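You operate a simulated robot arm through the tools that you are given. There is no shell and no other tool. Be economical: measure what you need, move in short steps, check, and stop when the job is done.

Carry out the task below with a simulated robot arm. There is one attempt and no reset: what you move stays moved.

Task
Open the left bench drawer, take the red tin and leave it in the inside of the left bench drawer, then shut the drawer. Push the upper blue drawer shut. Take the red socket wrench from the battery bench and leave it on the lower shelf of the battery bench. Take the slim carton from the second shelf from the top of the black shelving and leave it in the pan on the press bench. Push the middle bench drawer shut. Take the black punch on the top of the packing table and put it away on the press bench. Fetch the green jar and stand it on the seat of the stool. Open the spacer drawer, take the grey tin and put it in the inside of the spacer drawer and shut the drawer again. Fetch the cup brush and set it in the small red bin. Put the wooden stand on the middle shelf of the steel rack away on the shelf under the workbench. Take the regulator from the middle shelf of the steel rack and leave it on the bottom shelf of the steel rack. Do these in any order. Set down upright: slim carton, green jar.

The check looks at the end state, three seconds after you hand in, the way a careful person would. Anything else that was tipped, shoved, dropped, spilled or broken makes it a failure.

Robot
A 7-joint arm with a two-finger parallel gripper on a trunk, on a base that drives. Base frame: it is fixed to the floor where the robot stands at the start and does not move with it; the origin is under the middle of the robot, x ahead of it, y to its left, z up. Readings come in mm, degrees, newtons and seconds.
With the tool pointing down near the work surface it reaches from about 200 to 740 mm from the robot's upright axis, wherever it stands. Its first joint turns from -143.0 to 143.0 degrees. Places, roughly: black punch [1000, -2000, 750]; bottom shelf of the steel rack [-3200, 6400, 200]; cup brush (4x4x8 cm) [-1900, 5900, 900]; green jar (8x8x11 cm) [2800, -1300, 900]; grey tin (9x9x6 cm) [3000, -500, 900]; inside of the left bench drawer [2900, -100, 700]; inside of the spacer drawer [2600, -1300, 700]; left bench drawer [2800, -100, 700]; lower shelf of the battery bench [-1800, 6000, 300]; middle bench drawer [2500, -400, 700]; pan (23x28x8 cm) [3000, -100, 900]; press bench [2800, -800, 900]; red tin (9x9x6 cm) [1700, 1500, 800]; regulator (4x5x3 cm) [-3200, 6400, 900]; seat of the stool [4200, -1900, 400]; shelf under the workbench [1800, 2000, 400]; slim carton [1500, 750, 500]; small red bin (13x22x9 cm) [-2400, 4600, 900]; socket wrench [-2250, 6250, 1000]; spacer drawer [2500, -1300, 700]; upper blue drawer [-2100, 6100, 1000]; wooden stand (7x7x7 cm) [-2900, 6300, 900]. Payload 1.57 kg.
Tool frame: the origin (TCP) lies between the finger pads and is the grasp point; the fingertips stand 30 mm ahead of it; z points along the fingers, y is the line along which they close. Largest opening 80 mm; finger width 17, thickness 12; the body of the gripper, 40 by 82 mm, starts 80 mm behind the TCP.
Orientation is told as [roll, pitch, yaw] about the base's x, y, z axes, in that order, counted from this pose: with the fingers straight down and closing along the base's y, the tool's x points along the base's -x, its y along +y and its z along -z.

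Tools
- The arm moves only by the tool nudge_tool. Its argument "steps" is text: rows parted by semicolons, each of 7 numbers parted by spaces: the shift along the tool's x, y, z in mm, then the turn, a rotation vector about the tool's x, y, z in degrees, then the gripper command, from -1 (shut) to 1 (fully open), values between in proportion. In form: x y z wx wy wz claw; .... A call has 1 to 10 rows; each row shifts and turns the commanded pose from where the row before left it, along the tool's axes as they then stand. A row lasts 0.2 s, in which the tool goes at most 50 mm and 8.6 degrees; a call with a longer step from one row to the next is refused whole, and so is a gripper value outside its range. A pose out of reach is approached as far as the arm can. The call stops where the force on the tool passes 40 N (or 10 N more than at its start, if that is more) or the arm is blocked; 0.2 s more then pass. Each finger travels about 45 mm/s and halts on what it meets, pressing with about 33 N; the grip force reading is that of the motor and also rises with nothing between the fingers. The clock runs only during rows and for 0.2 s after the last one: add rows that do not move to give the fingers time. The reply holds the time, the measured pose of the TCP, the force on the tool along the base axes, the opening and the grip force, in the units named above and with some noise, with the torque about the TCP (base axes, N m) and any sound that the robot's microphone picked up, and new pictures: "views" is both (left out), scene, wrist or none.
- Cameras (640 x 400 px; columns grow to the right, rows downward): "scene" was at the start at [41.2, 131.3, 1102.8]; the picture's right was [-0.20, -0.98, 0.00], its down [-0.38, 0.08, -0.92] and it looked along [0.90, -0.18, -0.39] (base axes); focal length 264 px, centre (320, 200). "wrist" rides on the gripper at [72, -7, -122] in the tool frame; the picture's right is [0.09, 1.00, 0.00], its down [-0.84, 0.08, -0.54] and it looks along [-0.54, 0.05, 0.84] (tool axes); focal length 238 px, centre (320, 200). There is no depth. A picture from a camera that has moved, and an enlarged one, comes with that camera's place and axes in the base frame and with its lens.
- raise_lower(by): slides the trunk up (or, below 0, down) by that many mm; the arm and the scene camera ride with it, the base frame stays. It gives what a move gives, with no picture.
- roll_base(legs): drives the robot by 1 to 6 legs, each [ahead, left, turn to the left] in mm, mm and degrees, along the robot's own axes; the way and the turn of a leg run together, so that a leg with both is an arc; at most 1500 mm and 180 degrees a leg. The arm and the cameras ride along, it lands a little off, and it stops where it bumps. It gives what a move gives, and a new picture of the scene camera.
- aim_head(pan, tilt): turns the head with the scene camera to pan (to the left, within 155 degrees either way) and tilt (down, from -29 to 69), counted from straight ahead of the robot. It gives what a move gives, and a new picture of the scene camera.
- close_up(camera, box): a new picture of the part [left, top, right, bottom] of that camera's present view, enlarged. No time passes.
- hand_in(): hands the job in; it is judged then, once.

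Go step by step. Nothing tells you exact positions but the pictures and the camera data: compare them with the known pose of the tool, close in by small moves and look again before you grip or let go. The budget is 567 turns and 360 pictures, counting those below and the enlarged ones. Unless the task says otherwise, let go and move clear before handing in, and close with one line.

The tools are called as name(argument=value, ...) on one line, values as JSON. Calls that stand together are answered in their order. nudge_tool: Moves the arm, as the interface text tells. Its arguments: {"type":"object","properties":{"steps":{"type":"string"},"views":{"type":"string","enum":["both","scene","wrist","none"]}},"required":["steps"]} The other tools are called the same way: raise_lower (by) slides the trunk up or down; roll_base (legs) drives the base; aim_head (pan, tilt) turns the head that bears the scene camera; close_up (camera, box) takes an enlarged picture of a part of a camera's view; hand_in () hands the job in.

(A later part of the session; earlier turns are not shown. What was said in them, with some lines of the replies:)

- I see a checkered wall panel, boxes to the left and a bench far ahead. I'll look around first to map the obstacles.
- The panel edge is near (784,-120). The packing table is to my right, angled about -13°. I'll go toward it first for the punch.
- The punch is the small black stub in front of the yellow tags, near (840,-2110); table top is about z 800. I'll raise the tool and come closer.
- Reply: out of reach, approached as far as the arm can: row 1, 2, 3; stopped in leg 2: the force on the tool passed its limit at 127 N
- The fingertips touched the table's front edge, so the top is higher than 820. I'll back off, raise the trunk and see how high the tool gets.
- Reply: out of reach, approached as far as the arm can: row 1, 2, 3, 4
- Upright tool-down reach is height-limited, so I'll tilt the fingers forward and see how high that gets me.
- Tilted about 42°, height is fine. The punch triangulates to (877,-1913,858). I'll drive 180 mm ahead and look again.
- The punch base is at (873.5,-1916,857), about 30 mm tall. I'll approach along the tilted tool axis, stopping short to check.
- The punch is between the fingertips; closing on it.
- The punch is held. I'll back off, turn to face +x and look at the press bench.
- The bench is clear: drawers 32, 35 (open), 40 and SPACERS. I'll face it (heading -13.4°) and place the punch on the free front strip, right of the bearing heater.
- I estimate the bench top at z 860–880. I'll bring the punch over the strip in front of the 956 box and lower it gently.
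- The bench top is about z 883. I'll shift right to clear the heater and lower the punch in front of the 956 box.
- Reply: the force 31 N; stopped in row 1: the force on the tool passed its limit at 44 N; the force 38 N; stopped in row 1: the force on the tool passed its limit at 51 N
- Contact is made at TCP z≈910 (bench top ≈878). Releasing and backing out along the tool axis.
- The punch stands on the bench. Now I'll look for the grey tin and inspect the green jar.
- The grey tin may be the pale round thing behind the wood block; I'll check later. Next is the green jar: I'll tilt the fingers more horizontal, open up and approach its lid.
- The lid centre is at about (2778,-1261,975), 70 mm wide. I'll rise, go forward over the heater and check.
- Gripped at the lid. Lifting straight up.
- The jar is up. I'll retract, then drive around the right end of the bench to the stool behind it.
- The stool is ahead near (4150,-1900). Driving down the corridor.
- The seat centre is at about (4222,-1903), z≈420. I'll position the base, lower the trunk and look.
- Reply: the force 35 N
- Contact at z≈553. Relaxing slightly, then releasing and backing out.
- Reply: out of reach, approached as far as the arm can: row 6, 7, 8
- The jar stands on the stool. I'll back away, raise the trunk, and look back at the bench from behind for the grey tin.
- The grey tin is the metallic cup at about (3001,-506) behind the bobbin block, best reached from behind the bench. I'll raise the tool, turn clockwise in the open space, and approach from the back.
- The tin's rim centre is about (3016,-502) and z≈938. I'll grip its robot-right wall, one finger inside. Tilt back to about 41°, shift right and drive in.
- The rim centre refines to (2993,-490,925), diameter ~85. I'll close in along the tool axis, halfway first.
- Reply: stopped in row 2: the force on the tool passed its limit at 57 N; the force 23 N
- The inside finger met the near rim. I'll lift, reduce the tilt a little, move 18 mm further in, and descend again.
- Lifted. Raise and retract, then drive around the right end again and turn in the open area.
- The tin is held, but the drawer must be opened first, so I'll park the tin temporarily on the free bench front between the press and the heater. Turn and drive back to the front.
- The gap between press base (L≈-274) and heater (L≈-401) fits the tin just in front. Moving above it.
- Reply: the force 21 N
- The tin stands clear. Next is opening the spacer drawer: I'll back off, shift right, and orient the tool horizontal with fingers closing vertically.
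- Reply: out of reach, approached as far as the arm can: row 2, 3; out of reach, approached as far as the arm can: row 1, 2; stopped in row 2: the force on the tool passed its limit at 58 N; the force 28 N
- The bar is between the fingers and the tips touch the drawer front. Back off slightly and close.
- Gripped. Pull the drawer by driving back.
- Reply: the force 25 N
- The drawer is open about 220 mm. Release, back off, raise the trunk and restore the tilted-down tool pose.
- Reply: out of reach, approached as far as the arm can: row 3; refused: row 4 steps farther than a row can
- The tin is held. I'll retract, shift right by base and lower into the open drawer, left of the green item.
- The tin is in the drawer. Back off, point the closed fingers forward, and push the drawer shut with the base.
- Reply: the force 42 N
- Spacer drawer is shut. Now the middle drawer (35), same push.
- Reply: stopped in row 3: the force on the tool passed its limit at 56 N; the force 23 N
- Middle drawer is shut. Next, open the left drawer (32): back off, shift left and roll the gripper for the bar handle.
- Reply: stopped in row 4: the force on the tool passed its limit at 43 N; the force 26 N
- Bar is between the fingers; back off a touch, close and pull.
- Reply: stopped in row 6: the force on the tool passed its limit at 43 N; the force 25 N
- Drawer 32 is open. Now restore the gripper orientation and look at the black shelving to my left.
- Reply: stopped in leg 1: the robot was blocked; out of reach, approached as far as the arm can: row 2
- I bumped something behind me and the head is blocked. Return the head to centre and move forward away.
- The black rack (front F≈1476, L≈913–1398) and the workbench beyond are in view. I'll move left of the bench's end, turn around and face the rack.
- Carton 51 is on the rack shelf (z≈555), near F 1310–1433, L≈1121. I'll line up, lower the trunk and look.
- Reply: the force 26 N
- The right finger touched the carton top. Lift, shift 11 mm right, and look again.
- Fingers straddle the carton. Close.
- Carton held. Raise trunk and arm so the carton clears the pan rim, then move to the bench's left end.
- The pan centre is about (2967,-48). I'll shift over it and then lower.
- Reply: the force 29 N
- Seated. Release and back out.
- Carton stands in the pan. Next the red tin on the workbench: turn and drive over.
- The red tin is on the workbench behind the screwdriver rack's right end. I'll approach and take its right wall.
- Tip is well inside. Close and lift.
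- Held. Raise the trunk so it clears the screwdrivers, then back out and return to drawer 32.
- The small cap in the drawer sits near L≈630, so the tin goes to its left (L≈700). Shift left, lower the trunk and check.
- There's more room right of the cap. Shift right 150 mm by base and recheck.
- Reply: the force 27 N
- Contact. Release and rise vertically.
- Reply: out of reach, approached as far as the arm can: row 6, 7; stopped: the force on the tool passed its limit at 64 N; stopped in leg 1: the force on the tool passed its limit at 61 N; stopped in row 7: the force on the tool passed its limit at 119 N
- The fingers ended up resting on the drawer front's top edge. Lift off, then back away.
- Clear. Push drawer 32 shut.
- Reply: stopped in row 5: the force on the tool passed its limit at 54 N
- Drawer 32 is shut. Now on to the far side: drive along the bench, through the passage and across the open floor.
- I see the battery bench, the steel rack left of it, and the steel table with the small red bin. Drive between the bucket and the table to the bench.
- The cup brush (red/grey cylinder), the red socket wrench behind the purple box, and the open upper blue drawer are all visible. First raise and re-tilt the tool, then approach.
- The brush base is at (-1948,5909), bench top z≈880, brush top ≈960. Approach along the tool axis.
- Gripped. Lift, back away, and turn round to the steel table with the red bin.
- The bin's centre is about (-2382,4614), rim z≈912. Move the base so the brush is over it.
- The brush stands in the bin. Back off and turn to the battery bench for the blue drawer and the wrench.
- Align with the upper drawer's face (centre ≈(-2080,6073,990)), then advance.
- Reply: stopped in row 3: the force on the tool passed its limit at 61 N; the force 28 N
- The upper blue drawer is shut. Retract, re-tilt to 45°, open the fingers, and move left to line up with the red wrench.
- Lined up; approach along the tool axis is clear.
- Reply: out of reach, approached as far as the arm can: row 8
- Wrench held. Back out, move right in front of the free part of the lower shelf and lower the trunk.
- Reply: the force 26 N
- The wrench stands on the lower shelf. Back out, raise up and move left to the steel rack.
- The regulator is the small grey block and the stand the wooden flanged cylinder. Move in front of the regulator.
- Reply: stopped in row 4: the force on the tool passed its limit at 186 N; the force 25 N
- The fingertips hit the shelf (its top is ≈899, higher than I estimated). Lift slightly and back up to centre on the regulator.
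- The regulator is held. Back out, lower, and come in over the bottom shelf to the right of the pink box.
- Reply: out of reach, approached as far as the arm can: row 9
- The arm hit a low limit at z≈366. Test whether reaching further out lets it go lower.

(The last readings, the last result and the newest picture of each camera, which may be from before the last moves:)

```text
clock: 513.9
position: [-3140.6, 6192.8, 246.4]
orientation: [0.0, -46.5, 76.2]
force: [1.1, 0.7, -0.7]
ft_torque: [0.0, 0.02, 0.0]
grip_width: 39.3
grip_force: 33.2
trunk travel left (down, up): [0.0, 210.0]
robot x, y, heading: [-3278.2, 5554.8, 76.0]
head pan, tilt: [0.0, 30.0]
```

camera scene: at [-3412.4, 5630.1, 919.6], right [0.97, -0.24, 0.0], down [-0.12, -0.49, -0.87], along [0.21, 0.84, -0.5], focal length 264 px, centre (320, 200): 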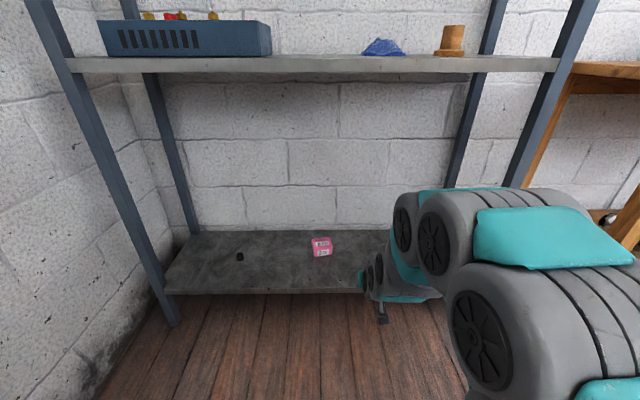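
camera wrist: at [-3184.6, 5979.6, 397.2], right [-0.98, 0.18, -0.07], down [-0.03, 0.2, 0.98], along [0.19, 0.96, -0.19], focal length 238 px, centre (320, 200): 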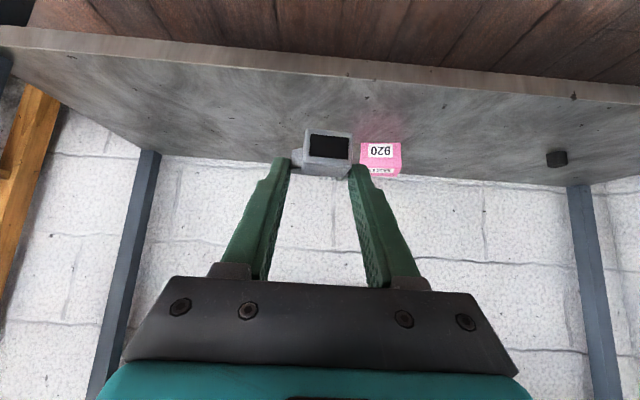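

It reaches z≈246 at longer radius. Look, then drive in.

nudge_tool(steps="0 0 0 0 0 0 -1", views="both")

```text
clock: 514.3
position: [-3140.2, 6192.8, 245.8]
orientation: [0.0, -46.4, 76.2]
force: [-1.3, -0.5, -1.2]
ft_torque: [-0.02, 0.0, -0.01]
grip_width: 39.3
grip_force: 32.7
trunk travel left (down, up): [0.0, 210.0]
robot x, y, heading: [-3281.0, 5556.1, 76.0]
head pan, tilt: [0.0, 30.0]
camera scene: at [-3412.4, 5630.1, 919.6], right [0.97, -0.24, 0.0], down [-0.12, -0.49, -0.87], along [0.21, 0.84, -0.5], focal length 264 px, centre (320, 200)
camera wrist: at [-3166.0, 6058.3, 277.3], right [-0.98, 0.18, -0.07], down [-0.03, 0.2, 0.98], along [0.19, 0.96, -0.19], focal length 238 px, centre (320, 200)
```

scene: 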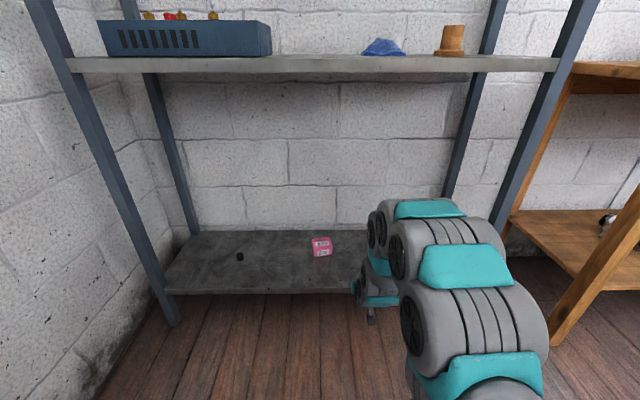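
wrist: 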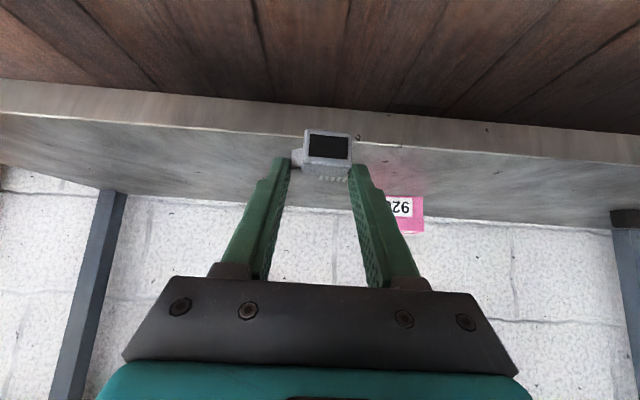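

nudge_tool(steps="-7 0 -7 0 0 0 -1; 0 0 0 0 0 0 -1", views="none")

roll_base(legs=[[115, 0, 0]])

nudge_tool(steps="7 0 7 0 0 0 -1; 3.5 0 3.5 0 0 0 -1; 2 0 2 0 0 0 -1; 0 0 0 0 0 0 -1", views="wrist")

```text
clock: 514.9
position: [-3140.4, 6192.3, 255.5]
orientation: [0.0, -46.4, 76.2]
force: [0.1, 0.7, -0.2]
ft_torque: [-0.02, -0.02, 0.02]
grip_width: 39.1
grip_force: 33.1
trunk travel left (down, up): [0.0, 210.0]
robot x, y, heading: [-3277.7, 5557.0, 76.4]
head pan, tilt: [0.0, 30.0]
```

```text
clock: 516.1
position: [-3114.1, 6304.2, 255.8]
orientation: [0.0, -46.3, 76.4]
force: [1.1, -1.2, -1.1]
ft_torque: [-0.03, -0.01, -0.01]
grip_width: 39.2
grip_force: 32.9
trunk travel left (down, up): [0.0, 210.0]
robot x, y, heading: [-3250.7, 5668.9, 76.3]
head pan, tilt: [0.0, 30.0]
camera scene: at [-3385.2, 5742.3, 919.6], right [0.97, -0.24, 0.0], down [-0.12, -0.49, -0.87], along [0.2, 0.84, -0.5], focal length 264 px, centre (320, 200)
```

scene: 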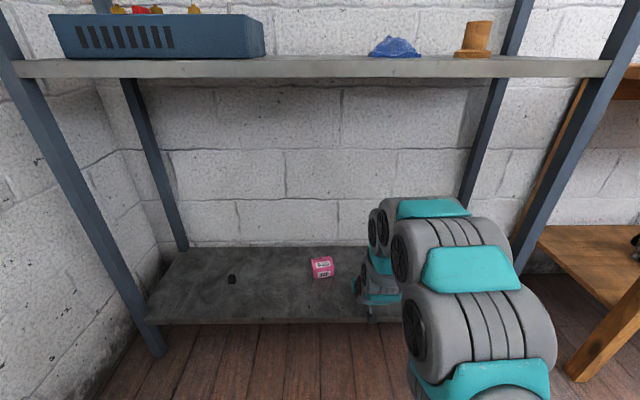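

```text
clock: 517.1
position: [-3113.1, 6305.3, 238.9]
orientation: [-0.1, -46.3, 76.3]
force: [0.0, -0.2, -1.2]
ft_torque: [0.02, 0.01, -0.01]
grip_width: 39.0
grip_force: 32.7
trunk travel left (down, up): [0.0, 210.0]
robot x, y, heading: [-3250.9, 5670.3, 76.4]
head pan, tilt: [0.0, 30.0]
camera wrist: at [-3139.6, 6169.9, 269.5], right [-0.98, 0.17, -0.07], down [-0.03, 0.2, 0.98], along [0.18, 0.96, -0.19], focal length 238 px, centre (320, 200)
```

wrist: 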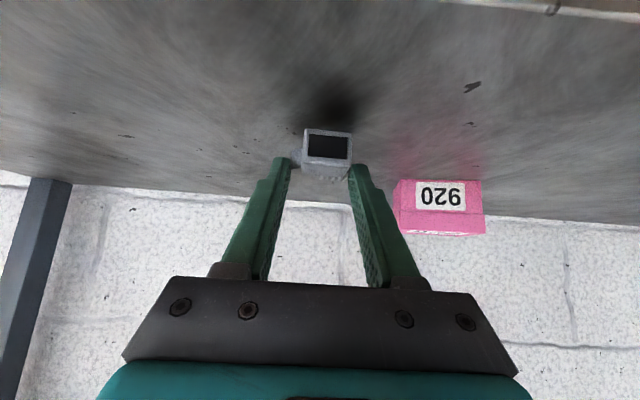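

nudge_tool(steps="1.5 0 1.5 0 0 0 -1; 1.5 0 1.5 0 0 0 -1; 1.5 0 1.5 0 0 0 -1; 1.5 0 1.5 0 0 0 -1; 1.5 0 1.5 0 0 0 -1; 0 0 0 0 0 0 -1", views="none")

```text
clock: 518.5
position: [-3113.9, 6306.9, 229.2]
orientation: [0.0, -46.7, 76.1]
force: [0.4, -0.6, 14.9]
ft_torque: [0.13, 0.12, 0.0]
grip_width: 39.3
grip_force: 33.1
trunk travel left (down, up): [0.0, 210.0]
robot x, y, heading: [-3250.7, 5666.2, 76.5]
head pan, tilt: [0.0, 30.0]
```

Contact. Release and back out along the tool axis.

nudge_tool(steps="0 0 0 0 0 0 0.5; 0 0 0 0 0 0 0.5; 0 0 0 0 0 0 0.5; 0 0 -20 0 0 0 0.5; 0 0 -35 0 0 0 0.5; 10 0 -35 0 0 0 0.5; 10 0 -35 0 0 0 0.5; 0 0 0 0 0 0 0.5", views="wrist")

```text
clock: 520.4
position: [-3122.2, 6251.7, 272.9]
orientation: [0.1, -46.2, 76.3]
force: [-0.1, -0.1, -0.3]
ft_torque: [0.01, 0.03, 0.01]
grip_width: 60.2
grip_force: 0.1
out of reach, approached as far as the arm can: row 6, 7
trunk travel left (down, up): [0.0, 210.0]
robot x, y, heading: [-3249.4, 5671.1, 76.5]
head pan, tilt: [0.0, 30.0]
camera wrist: at [-3149.4, 6116.8, 303.9], right [-0.98, 0.17, -0.07], down [-0.03, 0.2, 0.98], along [0.18, 0.96, -0.19], focal length 238 px, centre (320, 200)
```

wrist: 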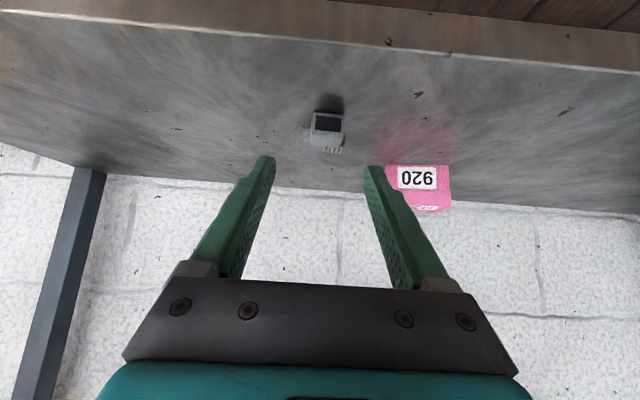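

roll_base(legs=[[-270, 0, 0], [0, -190, 0]])

raise_lower(by=210)

nudge_tool(steps="-30 0 -34 0 0 0 0.8; -30 0 -34 0 0 0 0.8; -32 0 -32 0 0 0 0.8; -32 0 -32 0 0 0 0.8; -32 0 -32 0 0 0 0.8; -32 0 -32 0 0 0 0.8; -32 0 -32 0 0 0 0.8; -32 0 -32 0 0 0 0.8; -32 0 -32 0 0 0 0.8; -32 0 -32 0 0 0 0.8", views="none")

nudge_tool(steps="-32 0 -32 0 0 0 0.8; -32 0 -32 0 0 0 0.8; 0 0 0 0 0 0 0.8", views="both")

```text
clock: 523.4
position: [-3002.9, 5940.8, 271.8]
orientation: [0.0, -46.3, 76.1]
force: [1.1, 0.5, 0.1]
ft_torque: [0.0, 0.02, 0.04]
grip_width: 60.0
grip_force: 0.0
trunk travel left (down, up): [0.0, 210.0]
robot x, y, heading: [-3134.1, 5359.5, 76.2]
head pan, tilt: [0.0, 30.0]
camera scene: at [-3265.3, 5431.5, 919.6], right [0.97, -0.24, 0.0], down [-0.12, -0.49, -0.87], along [0.21, 0.84, -0.5], focal length 264 px, centre (320, 200)
```

scene: 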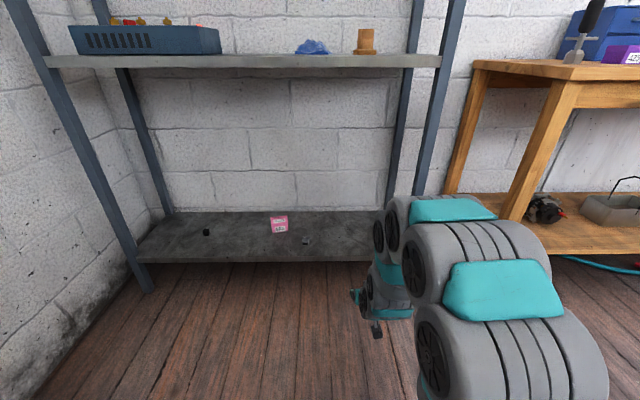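

```text
clock: 525.7
position: [-3002.7, 5940.4, 483.0]
orientation: [0.0, -46.3, 76.0]
force: [-0.5, -0.1, 0.8]
ft_torque: [0.01, -0.04, -0.01]
grip_width: 60.0
grip_force: 0.0
trunk travel left (down, up): [-210.0, 0.0]
robot x, y, heading: [-3131.1, 5358.3, 76.3]
head pan, tilt: [0.0, 30.0]
```

```text
clock: 527.9
position: [-3006.2, 5925.7, 935.6]
orientation: [0.0, -46.2, 76.0]
force: [0.4, -0.2, -0.1]
ft_torque: [-0.02, 0.0, 0.0]
grip_width: 72.2
grip_force: 0.0
trunk travel left (down, up): [-210.0, 0.0]
robot x, y, heading: [-3129.9, 5355.2, 76.1]
head pan, tilt: [0.0, 30.0]
```

```text
clock: 528.7
position: [-3009.2, 5923.0, 1023.3]
orientation: [-0.1, -46.3, 76.2]
force: [0.1, -0.2, -0.7]
ft_torque: [-0.01, 0.03, -0.02]
grip_width: 71.9
grip_force: 0.0
trunk travel left (down, up): [-210.0, 0.0]
robot x, y, heading: [-3132.9, 5360.6, 76.1]
head pan, tilt: [0.0, 30.0]
camera scene: at [-3265.3, 5431.5, 1129.6], right [0.97, -0.24, 0.0], down [-0.12, -0.49, -0.87], along [0.21, 0.84, -0.5], focal length 264 px, centre (320, 200)
camera wrist: at [-3034.4, 5788.3, 1055.0], right [-0.98, 0.18, -0.07], down [-0.03, 0.2, 0.98], along [0.19, 0.96, -0.19], focal length 238 px, centre (320, 200)
```

scene: 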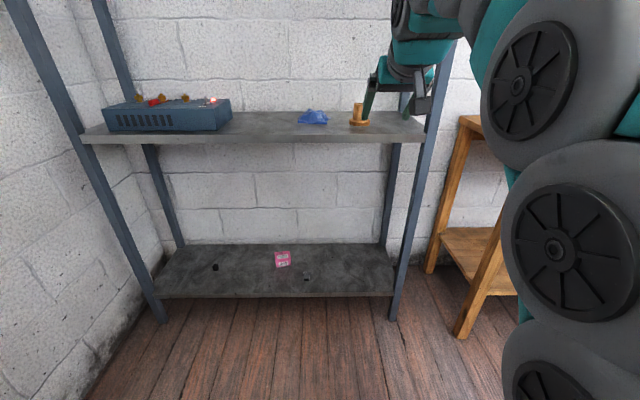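
wrist: 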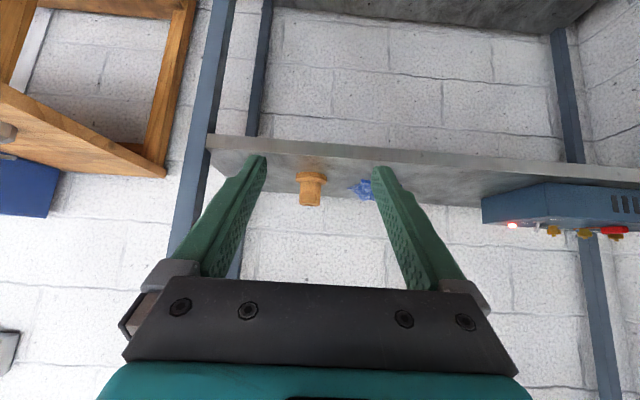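

The stand is straight ahead. Drive in.

roll_base(legs=[[320, 0, 0.4]])

nudge_tool(steps="0 0 0 0 0 0 0.8", views="wrist")

```text
clock: 530.8
position: [-2931.3, 6229.2, 1023.6]
orientation: [0.0, -46.2, 76.1]
force: [-0.9, -0.8, 0.6]
ft_torque: [0.0, -0.03, 0.03]
grip_width: 71.9
grip_force: 0.0
trunk travel left (down, up): [-210.0, 0.0]
robot x, y, heading: [-3054.7, 5664.4, 76.3]
head pan, tilt: [0.0, 30.0]
camera scene: at [-3190.1, 5737.0, 1129.6], right [0.97, -0.24, 0.0], down [-0.12, -0.49, -0.87], along [0.21, 0.84, -0.5], focal length 264 px, centre (320, 200)
```

scene: 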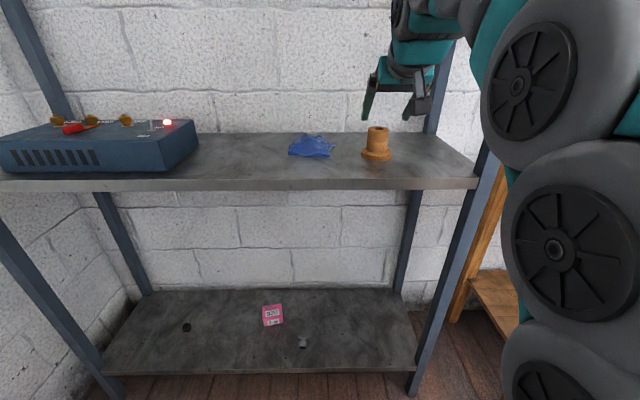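

```text
clock: 531.2
position: [-2932.6, 6229.7, 1023.7]
orientation: [0.0, -46.3, 76.1]
force: [-0.7, -0.3, -0.1]
ft_torque: [0.0, 0.01, 0.0]
grip_width: 72.4
grip_force: 0.1
trunk travel left (down, up): [-210.0, 0.0]
robot x, y, heading: [-3054.0, 5660.9, 76.2]
head pan, tilt: [0.0, 30.0]
camera wrist: at [-2959.0, 6093.7, 1054.8], right [-0.98, 0.18, -0.07], down [-0.03, 0.2, 0.98], along [0.19, 0.96, -0.19], focal length 238 px, centre (320, 200)
```

wrist: 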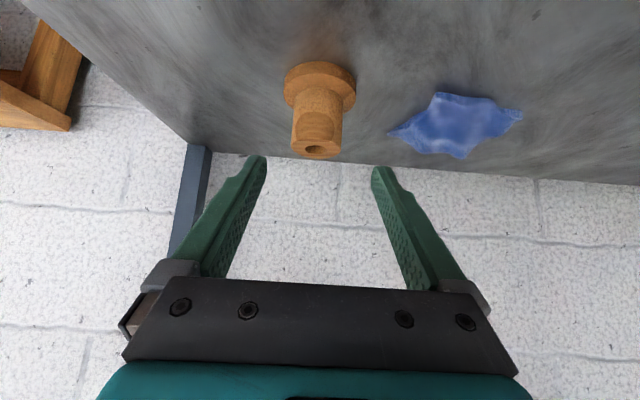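

nudge_tool(steps="1 -2 30 0 0 0 0.8; 1 -2 30 0 0 0 0.8; 1.5 0 25 0 0 0 0.8; 0 0 0 0 0 0 0.8", views="wrist")

```text
clock: 532.2
position: [-2914.5, 6284.5, 963.6]
orientation: [0.1, -46.3, 76.2]
force: [-0.2, 1.0, 0.4]
ft_torque: [-0.04, 0.0, 0.0]
grip_width: 71.9
grip_force: 0.1
trunk travel left (down, up): [-210.0, 0.0]
robot x, y, heading: [-3057.1, 5663.9, 76.2]
head pan, tilt: [0.0, 30.0]
camera wrist: at [-2940.8, 6150.7, 994.5], right [-0.98, 0.18, -0.07], down [-0.03, 0.2, 0.98], along [0.19, 0.96, -0.19], focal length 238 px, centre (320, 200)
```

wrist: 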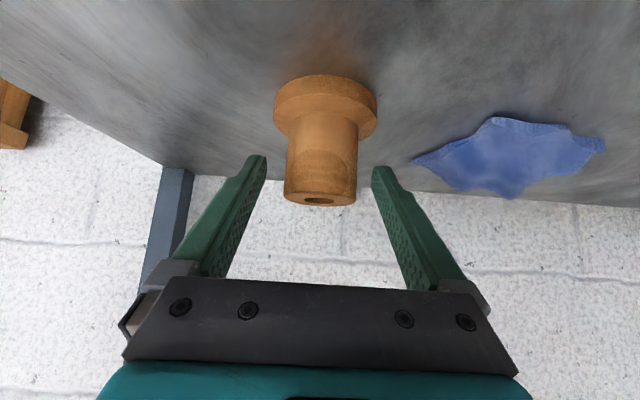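

nudge_tool(steps="0 0 19 0 0 0 0.8; 0 0 0 0 0 0 -1; 0 0 0 0 0 0 -1; 0 0 0 0 0 0 -1; 0 0 0 0 0 0 -1; 0 0 0 0 0 0 -1", views="wrist")

```text
clock: 533.6
position: [-2910.9, 6298.3, 950.1]
orientation: [0.0, -46.3, 76.1]
force: [0.4, 0.3, 1.1]
ft_torque: [0.03, 0.05, -0.01]
grip_width: 46.4
grip_force: 33.0
trunk travel left (down, up): [-210.0, 0.0]
robot x, y, heading: [-3055.5, 5665.2, 76.3]
head pan, tilt: [0.0, 30.0]
camera wrist: at [-2937.6, 6163.8, 980.6], right [-0.98, 0.18, -0.07], down [-0.03, 0.2, 0.98], along [0.19, 0.96, -0.19], focal length 238 px, centre (320, 200)
```

wrist: 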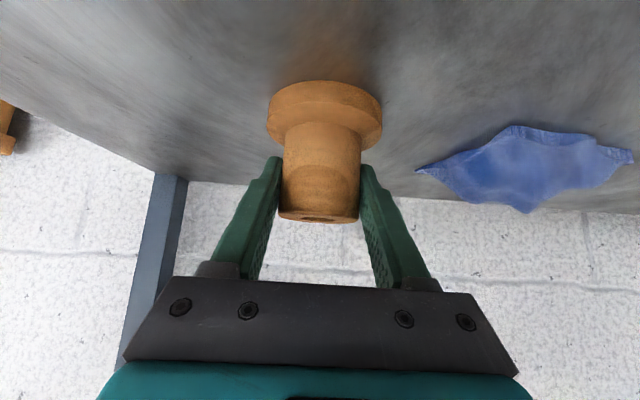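

Gripped. Lift, then start the long trip to the workbench's under-shelf.

nudge_tool(steps="-14 0 -14 0 0 0 -1; -28 0 -27 0 0 0 -1; -20 0 -20 0 0 0 -1; 0 0 0 0 0 0 -1", views="wrist")

roll_base(legs=[[-400, 0, 0], [0, -1450, 0], [-220, -330, 0], [-1200, -300, 0], [-760, -1020, 0]])

```text
clock: 534.6
position: [-2911.4, 6296.9, 1034.4]
orientation: [0.0, -46.1, 76.0]
force: [-0.6, 0.4, -2.0]
ft_torque: [-0.03, 0.01, 0.0]
grip_width: 46.3
grip_force: 33.5
trunk travel left (down, up): [-210.0, 0.0]
robot x, y, heading: [-3056.0, 5661.4, 76.3]
head pan, tilt: [0.0, 30.0]
camera wrist: at [-2937.3, 6161.8, 1066.6], right [-0.98, 0.18, -0.07], down [-0.03, 0.2, 0.98], along [0.19, 0.96, -0.19], focal length 238 px, centre (320, 200)
```

wrist: 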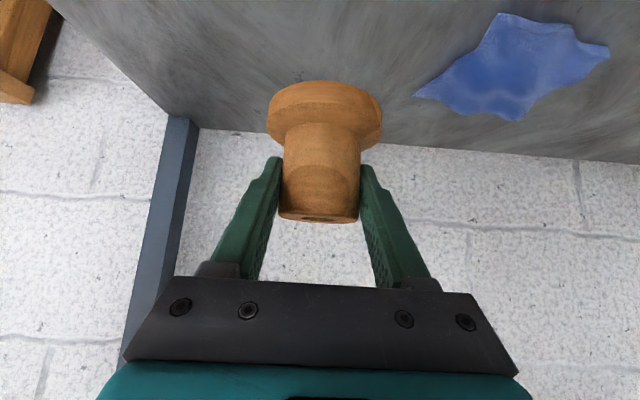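

```text
clock: 557.7
position: [-576.7, 3033.9, 1035.4]
orientation: [0.0, -46.2, 76.8]
force: [0.6, 0.0, -1.0]
ft_torque: [-0.01, -0.02, -0.01]
grip_width: 46.0
grip_force: 32.8
trunk travel left (down, up): [-210.0, 0.0]
robot x, y, heading: [-712.5, 2398.4, 76.9]
head pan, tilt: [0.0, 30.0]
camera scene: at [-848.3, 2470.6, 1129.6], right [0.97, -0.23, 0.0], down [-0.11, -0.49, -0.87], along [0.2, 0.84, -0.5], focal length 264 px, centre (320, 200)
```

scene: 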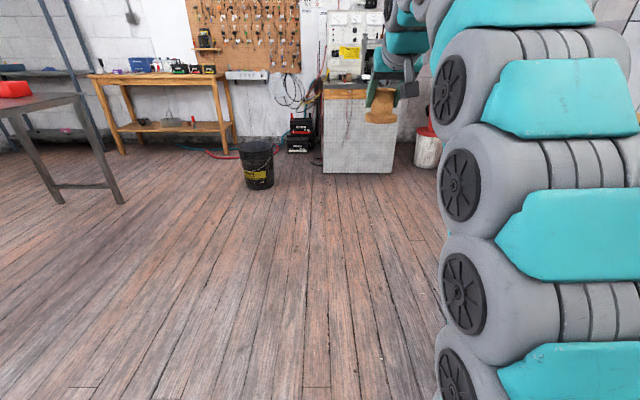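

roll_base(legs=[[0, 0, -90.3], [561, -1253, 0], [561, -1253, 0], [905, -350, 0], [1149, -12, 0], [60, 1300, 0]])

```text
clock: 591.3
position: [2679.5, 41.6, 1035.4]
orientation: [0.0, -46.2, -11.4]
force: [-0.6, -0.1, -2.3]
ft_torque: [0.01, 0.02, 0.0]
grip_width: 46.1
grip_force: 32.4
trunk travel left (down, up): [-210.0, 0.0]
robot x, y, heading: [2040.4, 158.3, -11.3]
head pan, tilt: [0.0, 30.0]
camera scene: at [2109.5, 295.4, 1129.6], right [-0.2, -0.98, 0.0], down [-0.49, 0.1, -0.87], along [0.85, -0.17, -0.5], focal length 264 px, centre (320, 200)
```

scene: 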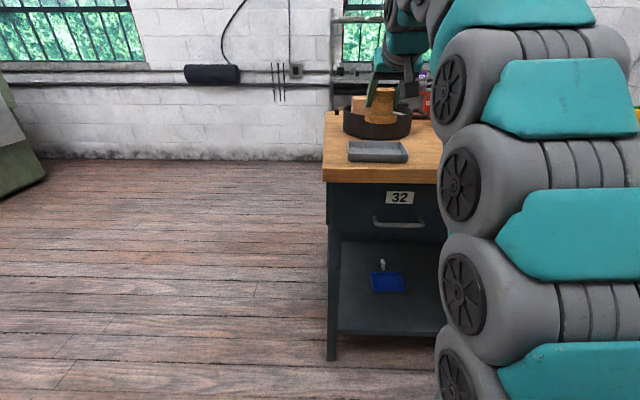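

roll_base(legs=[[40, 700, 0], [290, 510, 0], [0, 0, 89], [0, 0, 89]])

aim_head(pan=0, tilt=40)

```text
clock: 605.5
position: [1963.1, 1411.1, 1035.6]
orientation: [0.0, -46.2, 166.2]
force: [0.4, 0.5, -1.3]
ft_torque: [0.03, -0.02, -0.03]
grip_width: 46.1
grip_force: 32.7
trunk travel left (down, up): [-210.0, 0.0]
robot x, y, heading: [2598.0, 1273.4, 166.5]
head pan, tilt: [0.0, 30.0]
camera scene: at [2523.3, 1133.5, 1129.6], right [0.24, 0.97, 0.0], down [0.49, -0.12, -0.87], along [-0.84, 0.2, -0.5], focal length 264 px, centre (320, 200)
```

scene: 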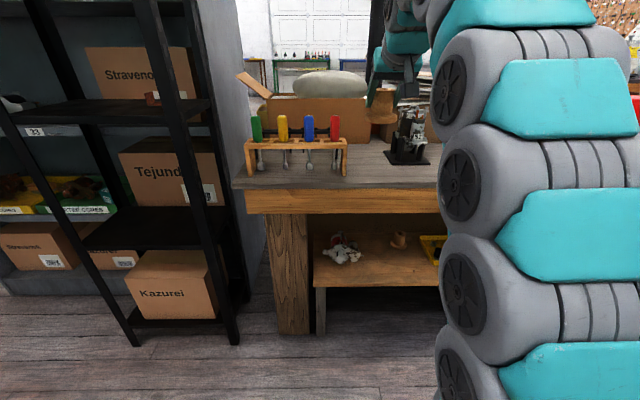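

```text
clock: 606.3
position: [1963.9, 1412.7, 1034.9]
orientation: [-0.1, -46.2, 166.2]
force: [0.5, -0.3, -1.8]
ft_torque: [-0.01, -0.02, -0.01]
grip_width: 45.8
grip_force: 32.9
trunk travel left (down, up): [-210.0, 0.0]
robot x, y, heading: [2597.8, 1267.2, 166.2]
head pan, tilt: [0.0, 40.0]
camera scene: at [2528.6, 1132.2, 1114.3], right [0.24, 0.97, 0.0], down [0.62, -0.15, -0.77], along [-0.74, 0.18, -0.64], focal length 264 px, centre (320, 200)
```

scene: 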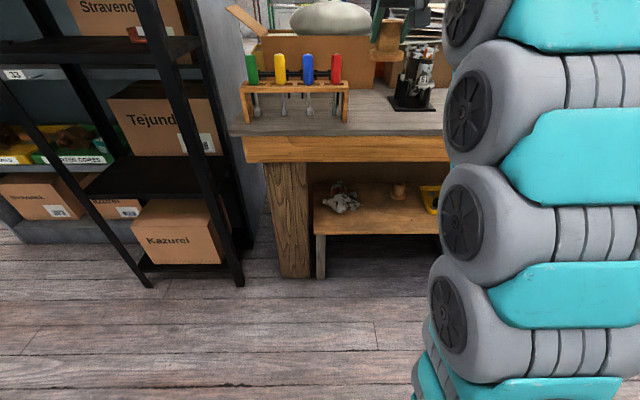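

Now lower in front of the workbench's under-shelf.

roll_base(legs=[[0, -90, 0.3]])

raise_lower(by=-210)

nudge_tool(steps="30 0 29 0 0 0 -1; 30 0 29 0 0 0 -1; 30 0 29 0 0 0 -1; 30 0 29 0 0 0 -1; 30 0 29 0 0 0 -1; 30 0 29 0 0 0 -1; 0 0 0 0 0 0 -1", views="both")

```text
clock: 607.4
position: [1981.8, 1494.6, 1034.8]
orientation: [0.0, -46.2, 166.5]
force: [0.6, -0.8, -1.8]
ft_torque: [-0.01, -0.01, 0.04]
grip_width: 46.4
grip_force: 32.8
trunk travel left (down, up): [-210.0, 0.0]
robot x, y, heading: [2617.7, 1355.6, 166.7]
head pan, tilt: [0.0, 40.0]
camera scene: at [2549.8, 1217.1, 1114.3], right [0.23, 0.97, 0.0], down [0.63, -0.15, -0.77], along [-0.75, 0.18, -0.64], focal length 264 px, centre (320, 200)
```

scene: 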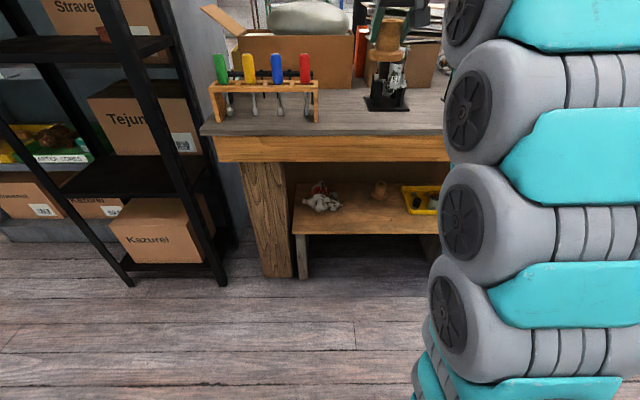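

```text
clock: 609.6
position: [1982.7, 1494.0, 824.6]
orientation: [-0.1, -46.3, 166.5]
force: [0.1, -0.3, -1.4]
ft_torque: [-0.02, -0.02, -0.01]
grip_width: 46.3
grip_force: 32.7
trunk travel left (down, up): [0.0, 210.0]
robot x, y, heading: [2618.5, 1358.2, 166.8]
head pan, tilt: [0.0, 40.0]
```

```text
clock: 611.2
position: [1978.5, 1494.9, 574.7]
orientation: [0.1, -46.2, 166.6]
force: [0.0, 0.4, -2.0]
ft_torque: [0.01, -0.02, 0.0]
grip_width: 45.6
grip_force: 32.8
trunk travel left (down, up): [0.0, 210.0]
robot x, y, heading: [2621.6, 1353.2, 166.7]
head pan, tilt: [0.0, 40.0]
camera scene: at [2549.8, 1217.1, 904.3], right [0.23, 0.97, 0.0], down [0.63, -0.15, -0.77], along [-0.75, 0.18, -0.64], focal length 264 px, centre (320, 200)
camera wrist: at [2115.2, 1469.5, 605.5], right [-0.17, -0.98, -0.07], down [-0.2, -0.03, 0.98], along [-0.96, 0.18, -0.19], focal length 238 px, centre (320, 200)
```

scene: 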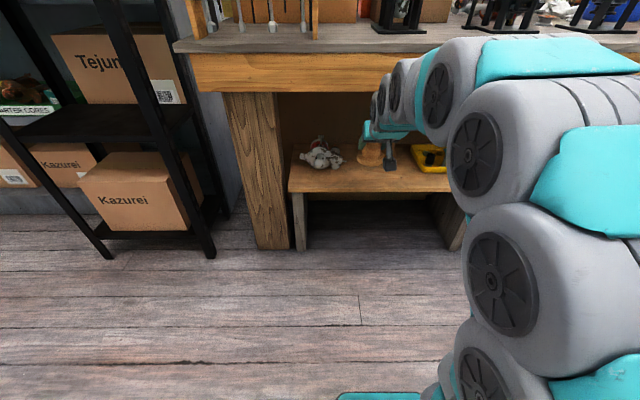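
wrist: 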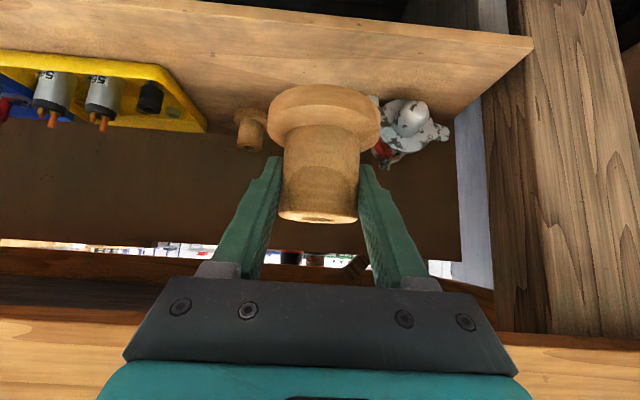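

nudge_tool(steps="33 0 32 0 0 0 -1; 33 0 32 0 0 0 -1; -27.7 0 28.9 0 0 0 -1; -27.7 0 28.9 0 0 0 -1; -27.7 0 28.9 0 0 0 -1; -27.7 0 28.9 0 0 0 -1; 0 0 0 0 0 0 -1", views="both")

```text
clock: 612.8
position: [1824.3, 1531.6, 481.6]
orientation: [0.0, -46.2, 166.6]
force: [0.4, 0.2, -1.2]
ft_torque: [0.01, -0.02, 0.0]
grip_width: 46.2
grip_force: 33.1
trunk travel left (down, up): [0.0, 210.0]
robot x, y, heading: [2621.2, 1355.8, 166.8]
head pan, tilt: [0.0, 40.0]
camera scene: at [2549.7, 1217.1, 904.3], right [0.23, 0.97, 0.0], down [0.63, -0.15, -0.77], along [-0.74, 0.18, -0.64], focal length 264 px, centre (320, 200)
camera wrist: at [1961.3, 1505.6, 513.5], right [-0.17, -0.98, -0.07], down [-0.2, -0.03, 0.98], along [-0.96, 0.18, -0.19], focal length 238 px, centre (320, 200)
```

scene: 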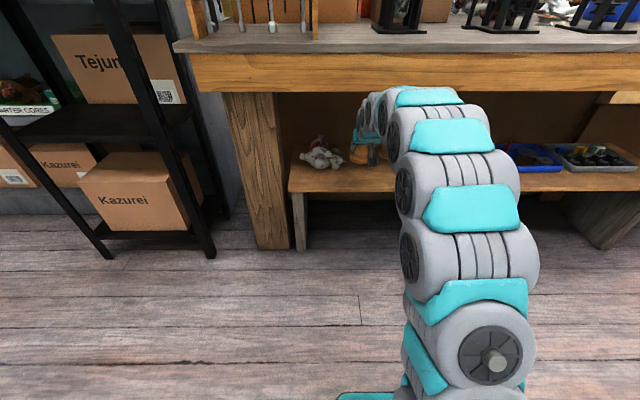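
wrist: 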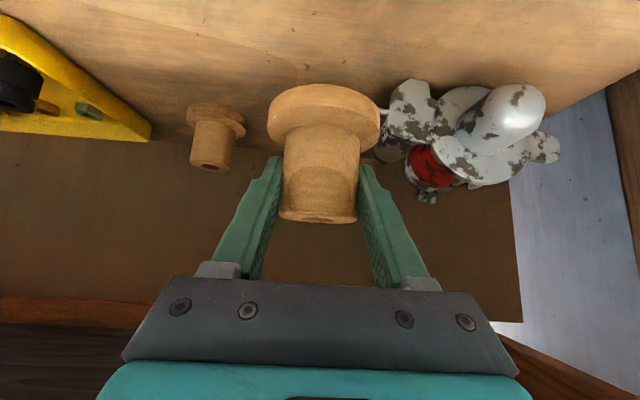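

nudge_tool(steps="0 -20 0 0 0 0 -1; 18 0 17.5 0 0 0 -1; 18 0 17.5 0 0 0 -1; 0 0 0 0 0 0 -1", views="wrist")

```text
clock: 613.8
position: [1828.4, 1552.6, 430.9]
orientation: [-0.1, -46.2, 166.6]
force: [-0.4, -0.2, -1.8]
ft_torque: [-0.02, -0.01, 0.01]
grip_width: 45.8
grip_force: 32.8
trunk travel left (down, up): [0.0, 210.0]
robot x, y, heading: [2620.1, 1354.5, 166.7]
head pan, tilt: [0.0, 40.0]
camera wrist: at [1964.1, 1527.3, 462.6], right [-0.17, -0.98, -0.07], down [-0.2, -0.03, 0.98], along [-0.96, 0.18, -0.19], focal length 238 px, centre (320, 200)
```

wrist: 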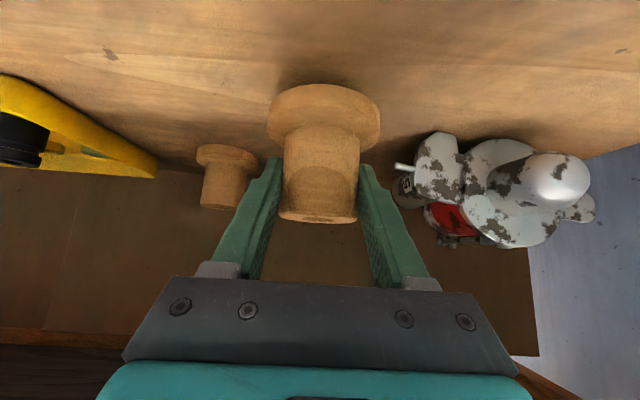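

Well clear on both sides. Lower gently to contact.

nudge_tool(steps="2.2 0 2.1 0 0 0 -1; 2.2 0 2.1 0 0 0 -1; 1.5 0 1.4 0 0 0 -1; 1.5 0 1.4 0 0 0 -1; 1.5 0 1.4 0 0 0 -1; 1.5 0 1.4 0 0 0 -1; 1.5 0 1.4 0 0 0 -1; 1.5 0 1.4 0 0 0 -1; 0 0 0 0 0 0 -1", views="none")

```text
clock: 615.8
position: [1831.0, 1551.5, 414.7]
orientation: [0.1, -46.2, 166.5]
force: [-0.2, -0.5, -2.0]
ft_torque: [-0.02, 0.0, -0.03]
grip_width: 45.8
grip_force: 32.8
trunk travel left (down, up): [0.0, 210.0]
robot x, y, heading: [2620.4, 1356.6, 166.5]
head pan, tilt: [0.0, 40.0]
```

nudge_tool(steps="1.5 0 1.4 0 0 0 -1; 1.5 0 1.4 0 0 0 -1; 1.5 0 1.4 0 0 0 -1; 1.5 0 1.4 0 0 0 -1; 1.5 0 1.4 0 0 0 -1; 0 0 0 0 0 0 -1", views="wrist")

```text
clock: 617.2
position: [1830.5, 1551.0, 405.6]
orientation: [-0.1, -46.6, 166.4]
force: [-1.1, 2.6, 26.4]
ft_torque: [-0.02, 0.22, 0.09]
grip_width: 45.4
grip_force: 33.2
trunk travel left (down, up): [0.0, 210.0]
robot x, y, heading: [2616.9, 1357.0, 166.2]
head pan, tilt: [0.0, 40.0]
camera wrist: at [1965.6, 1526.4, 437.6], right [-0.17, -0.98, -0.07], down [-0.2, -0.03, 0.98], along [-0.97, 0.18, -0.19], focal length 238 px, centre (320, 200)
```

wrist: 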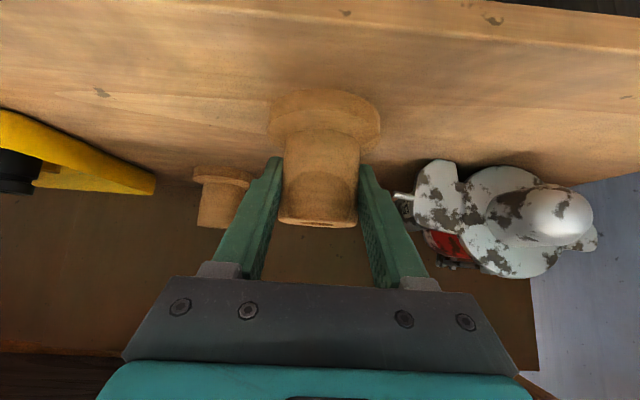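

nudge_tool(steps="-1 0 -1 0 0 0 0.4; 0 0 0 0 0 0 0.4; 0 0 0 0 0 0 0.4; 0 0 -20 0 0 0 0.4; 0 0 -35 0 0 0 0.4; 8 0 -40 0 0 0 0.4; 15 0 -40 0 0 0 0.4; 0 0 0 0 0 0 0.4", views="both")

```text
clock: 619.0
position: [1940.6, 1523.3, 481.7]
orientation: [0.0, -46.2, 166.5]
force: [0.0, -0.7, 1.0]
ft_torque: [0.03, 0.0, 0.03]
grip_width: 56.0
grip_force: 0.2
trunk travel left (down, up): [0.0, 210.0]
robot x, y, heading: [2615.6, 1356.6, 166.5]
head pan, tilt: [0.0, 40.0]
camera scene: at [2549.9, 1217.1, 904.2], right [0.23, 0.97, 0.0], down [0.63, -0.15, -0.77], along [-0.75, 0.18, -0.64], focal length 264 px, centre (320, 200)
camera wrist: at [2077.1, 1498.3, 514.7], right [-0.17, -0.98, -0.07], down [-0.2, -0.03, 0.98], along [-0.96, 0.18, -0.19], focal length 238 px, centre (320, 200)
```

scene: 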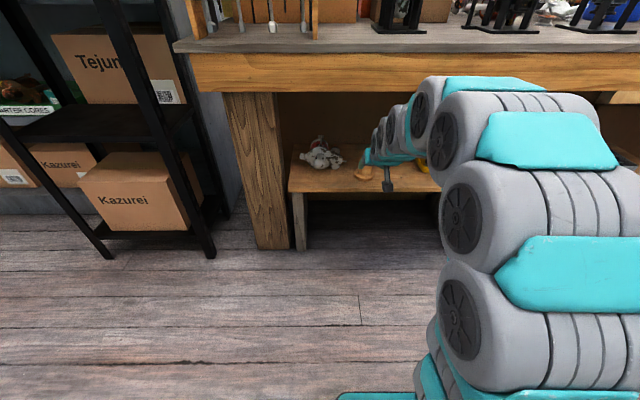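
wrist: 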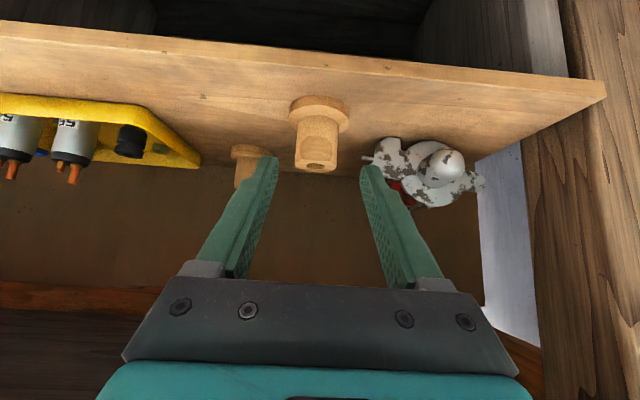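

The stand is placed. Back away and take one last look at the press bench.

roll_base(legs=[[-250, -50, 0]])

raise_lower(by=210)

aim_head(pan=110, tilt=25)

```text
clock: 620.9
position: [2196.4, 1512.5, 483.4]
orientation: [0.0, -46.2, 166.8]
force: [-1.2, -0.4, -0.7]
ft_torque: [0.0, 0.03, -0.04]
grip_width: 55.8
grip_force: 0.0
trunk travel left (down, up): [0.0, 210.0]
robot x, y, heading: [2874.5, 1349.1, 166.9]
head pan, tilt: [0.0, 40.0]
camera scene: at [2805.8, 1208.9, 904.3], right [0.23, 0.97, 0.0], down [0.63, -0.15, -0.77], along [-0.75, 0.17, -0.64], focal length 264 px, centre (320, 200)
```

scene: 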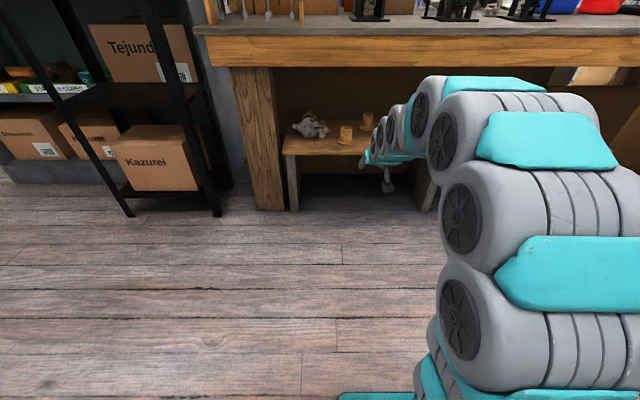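

```text
clock: 623.1
position: [2195.2, 1512.8, 693.5]
orientation: [0.0, -46.3, 166.6]
force: [0.4, 1.0, -0.2]
ft_torque: [0.01, -0.01, 0.0]
grip_width: 56.0
grip_force: 0.1
trunk travel left (down, up): [-210.0, 0.0]
robot x, y, heading: [2870.8, 1346.7, 166.9]
head pan, tilt: [0.0, 40.0]
```

```text
clock: 625.0
position: [2196.1, 1512.2, 692.1]
orientation: [0.0, -46.2, 166.8]
force: [-0.1, 0.5, 0.0]
ft_torque: [-0.01, -0.02, -0.03]
grip_width: 56.2
grip_force: 0.1
trunk travel left (down, up): [-210.0, 0.0]
robot x, y, heading: [2870.5, 1348.3, 166.6]
head pan, tilt: [110.0, 25.0]
camera scene: at [2899.4, 1098.0, 1137.6], right [-0.99, -0.12, 0.0], down [-0.05, 0.42, -0.91], along [0.11, -0.9, -0.42], focal length 264 px, centre (320, 200)
```

scene: 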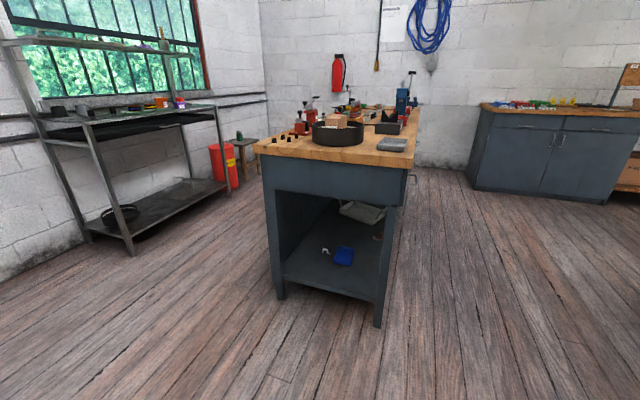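

All the drawers look shut and everything is in its place, so I'm handing the job in.

hand_in()

```text
The job is handed in.
```

I finished all eleven jobs and handed in. I didn't look inside the left bench drawer after my fingers caught its front, nor at the shelving I backed into once, so the red tin and that shelving are unchecked.
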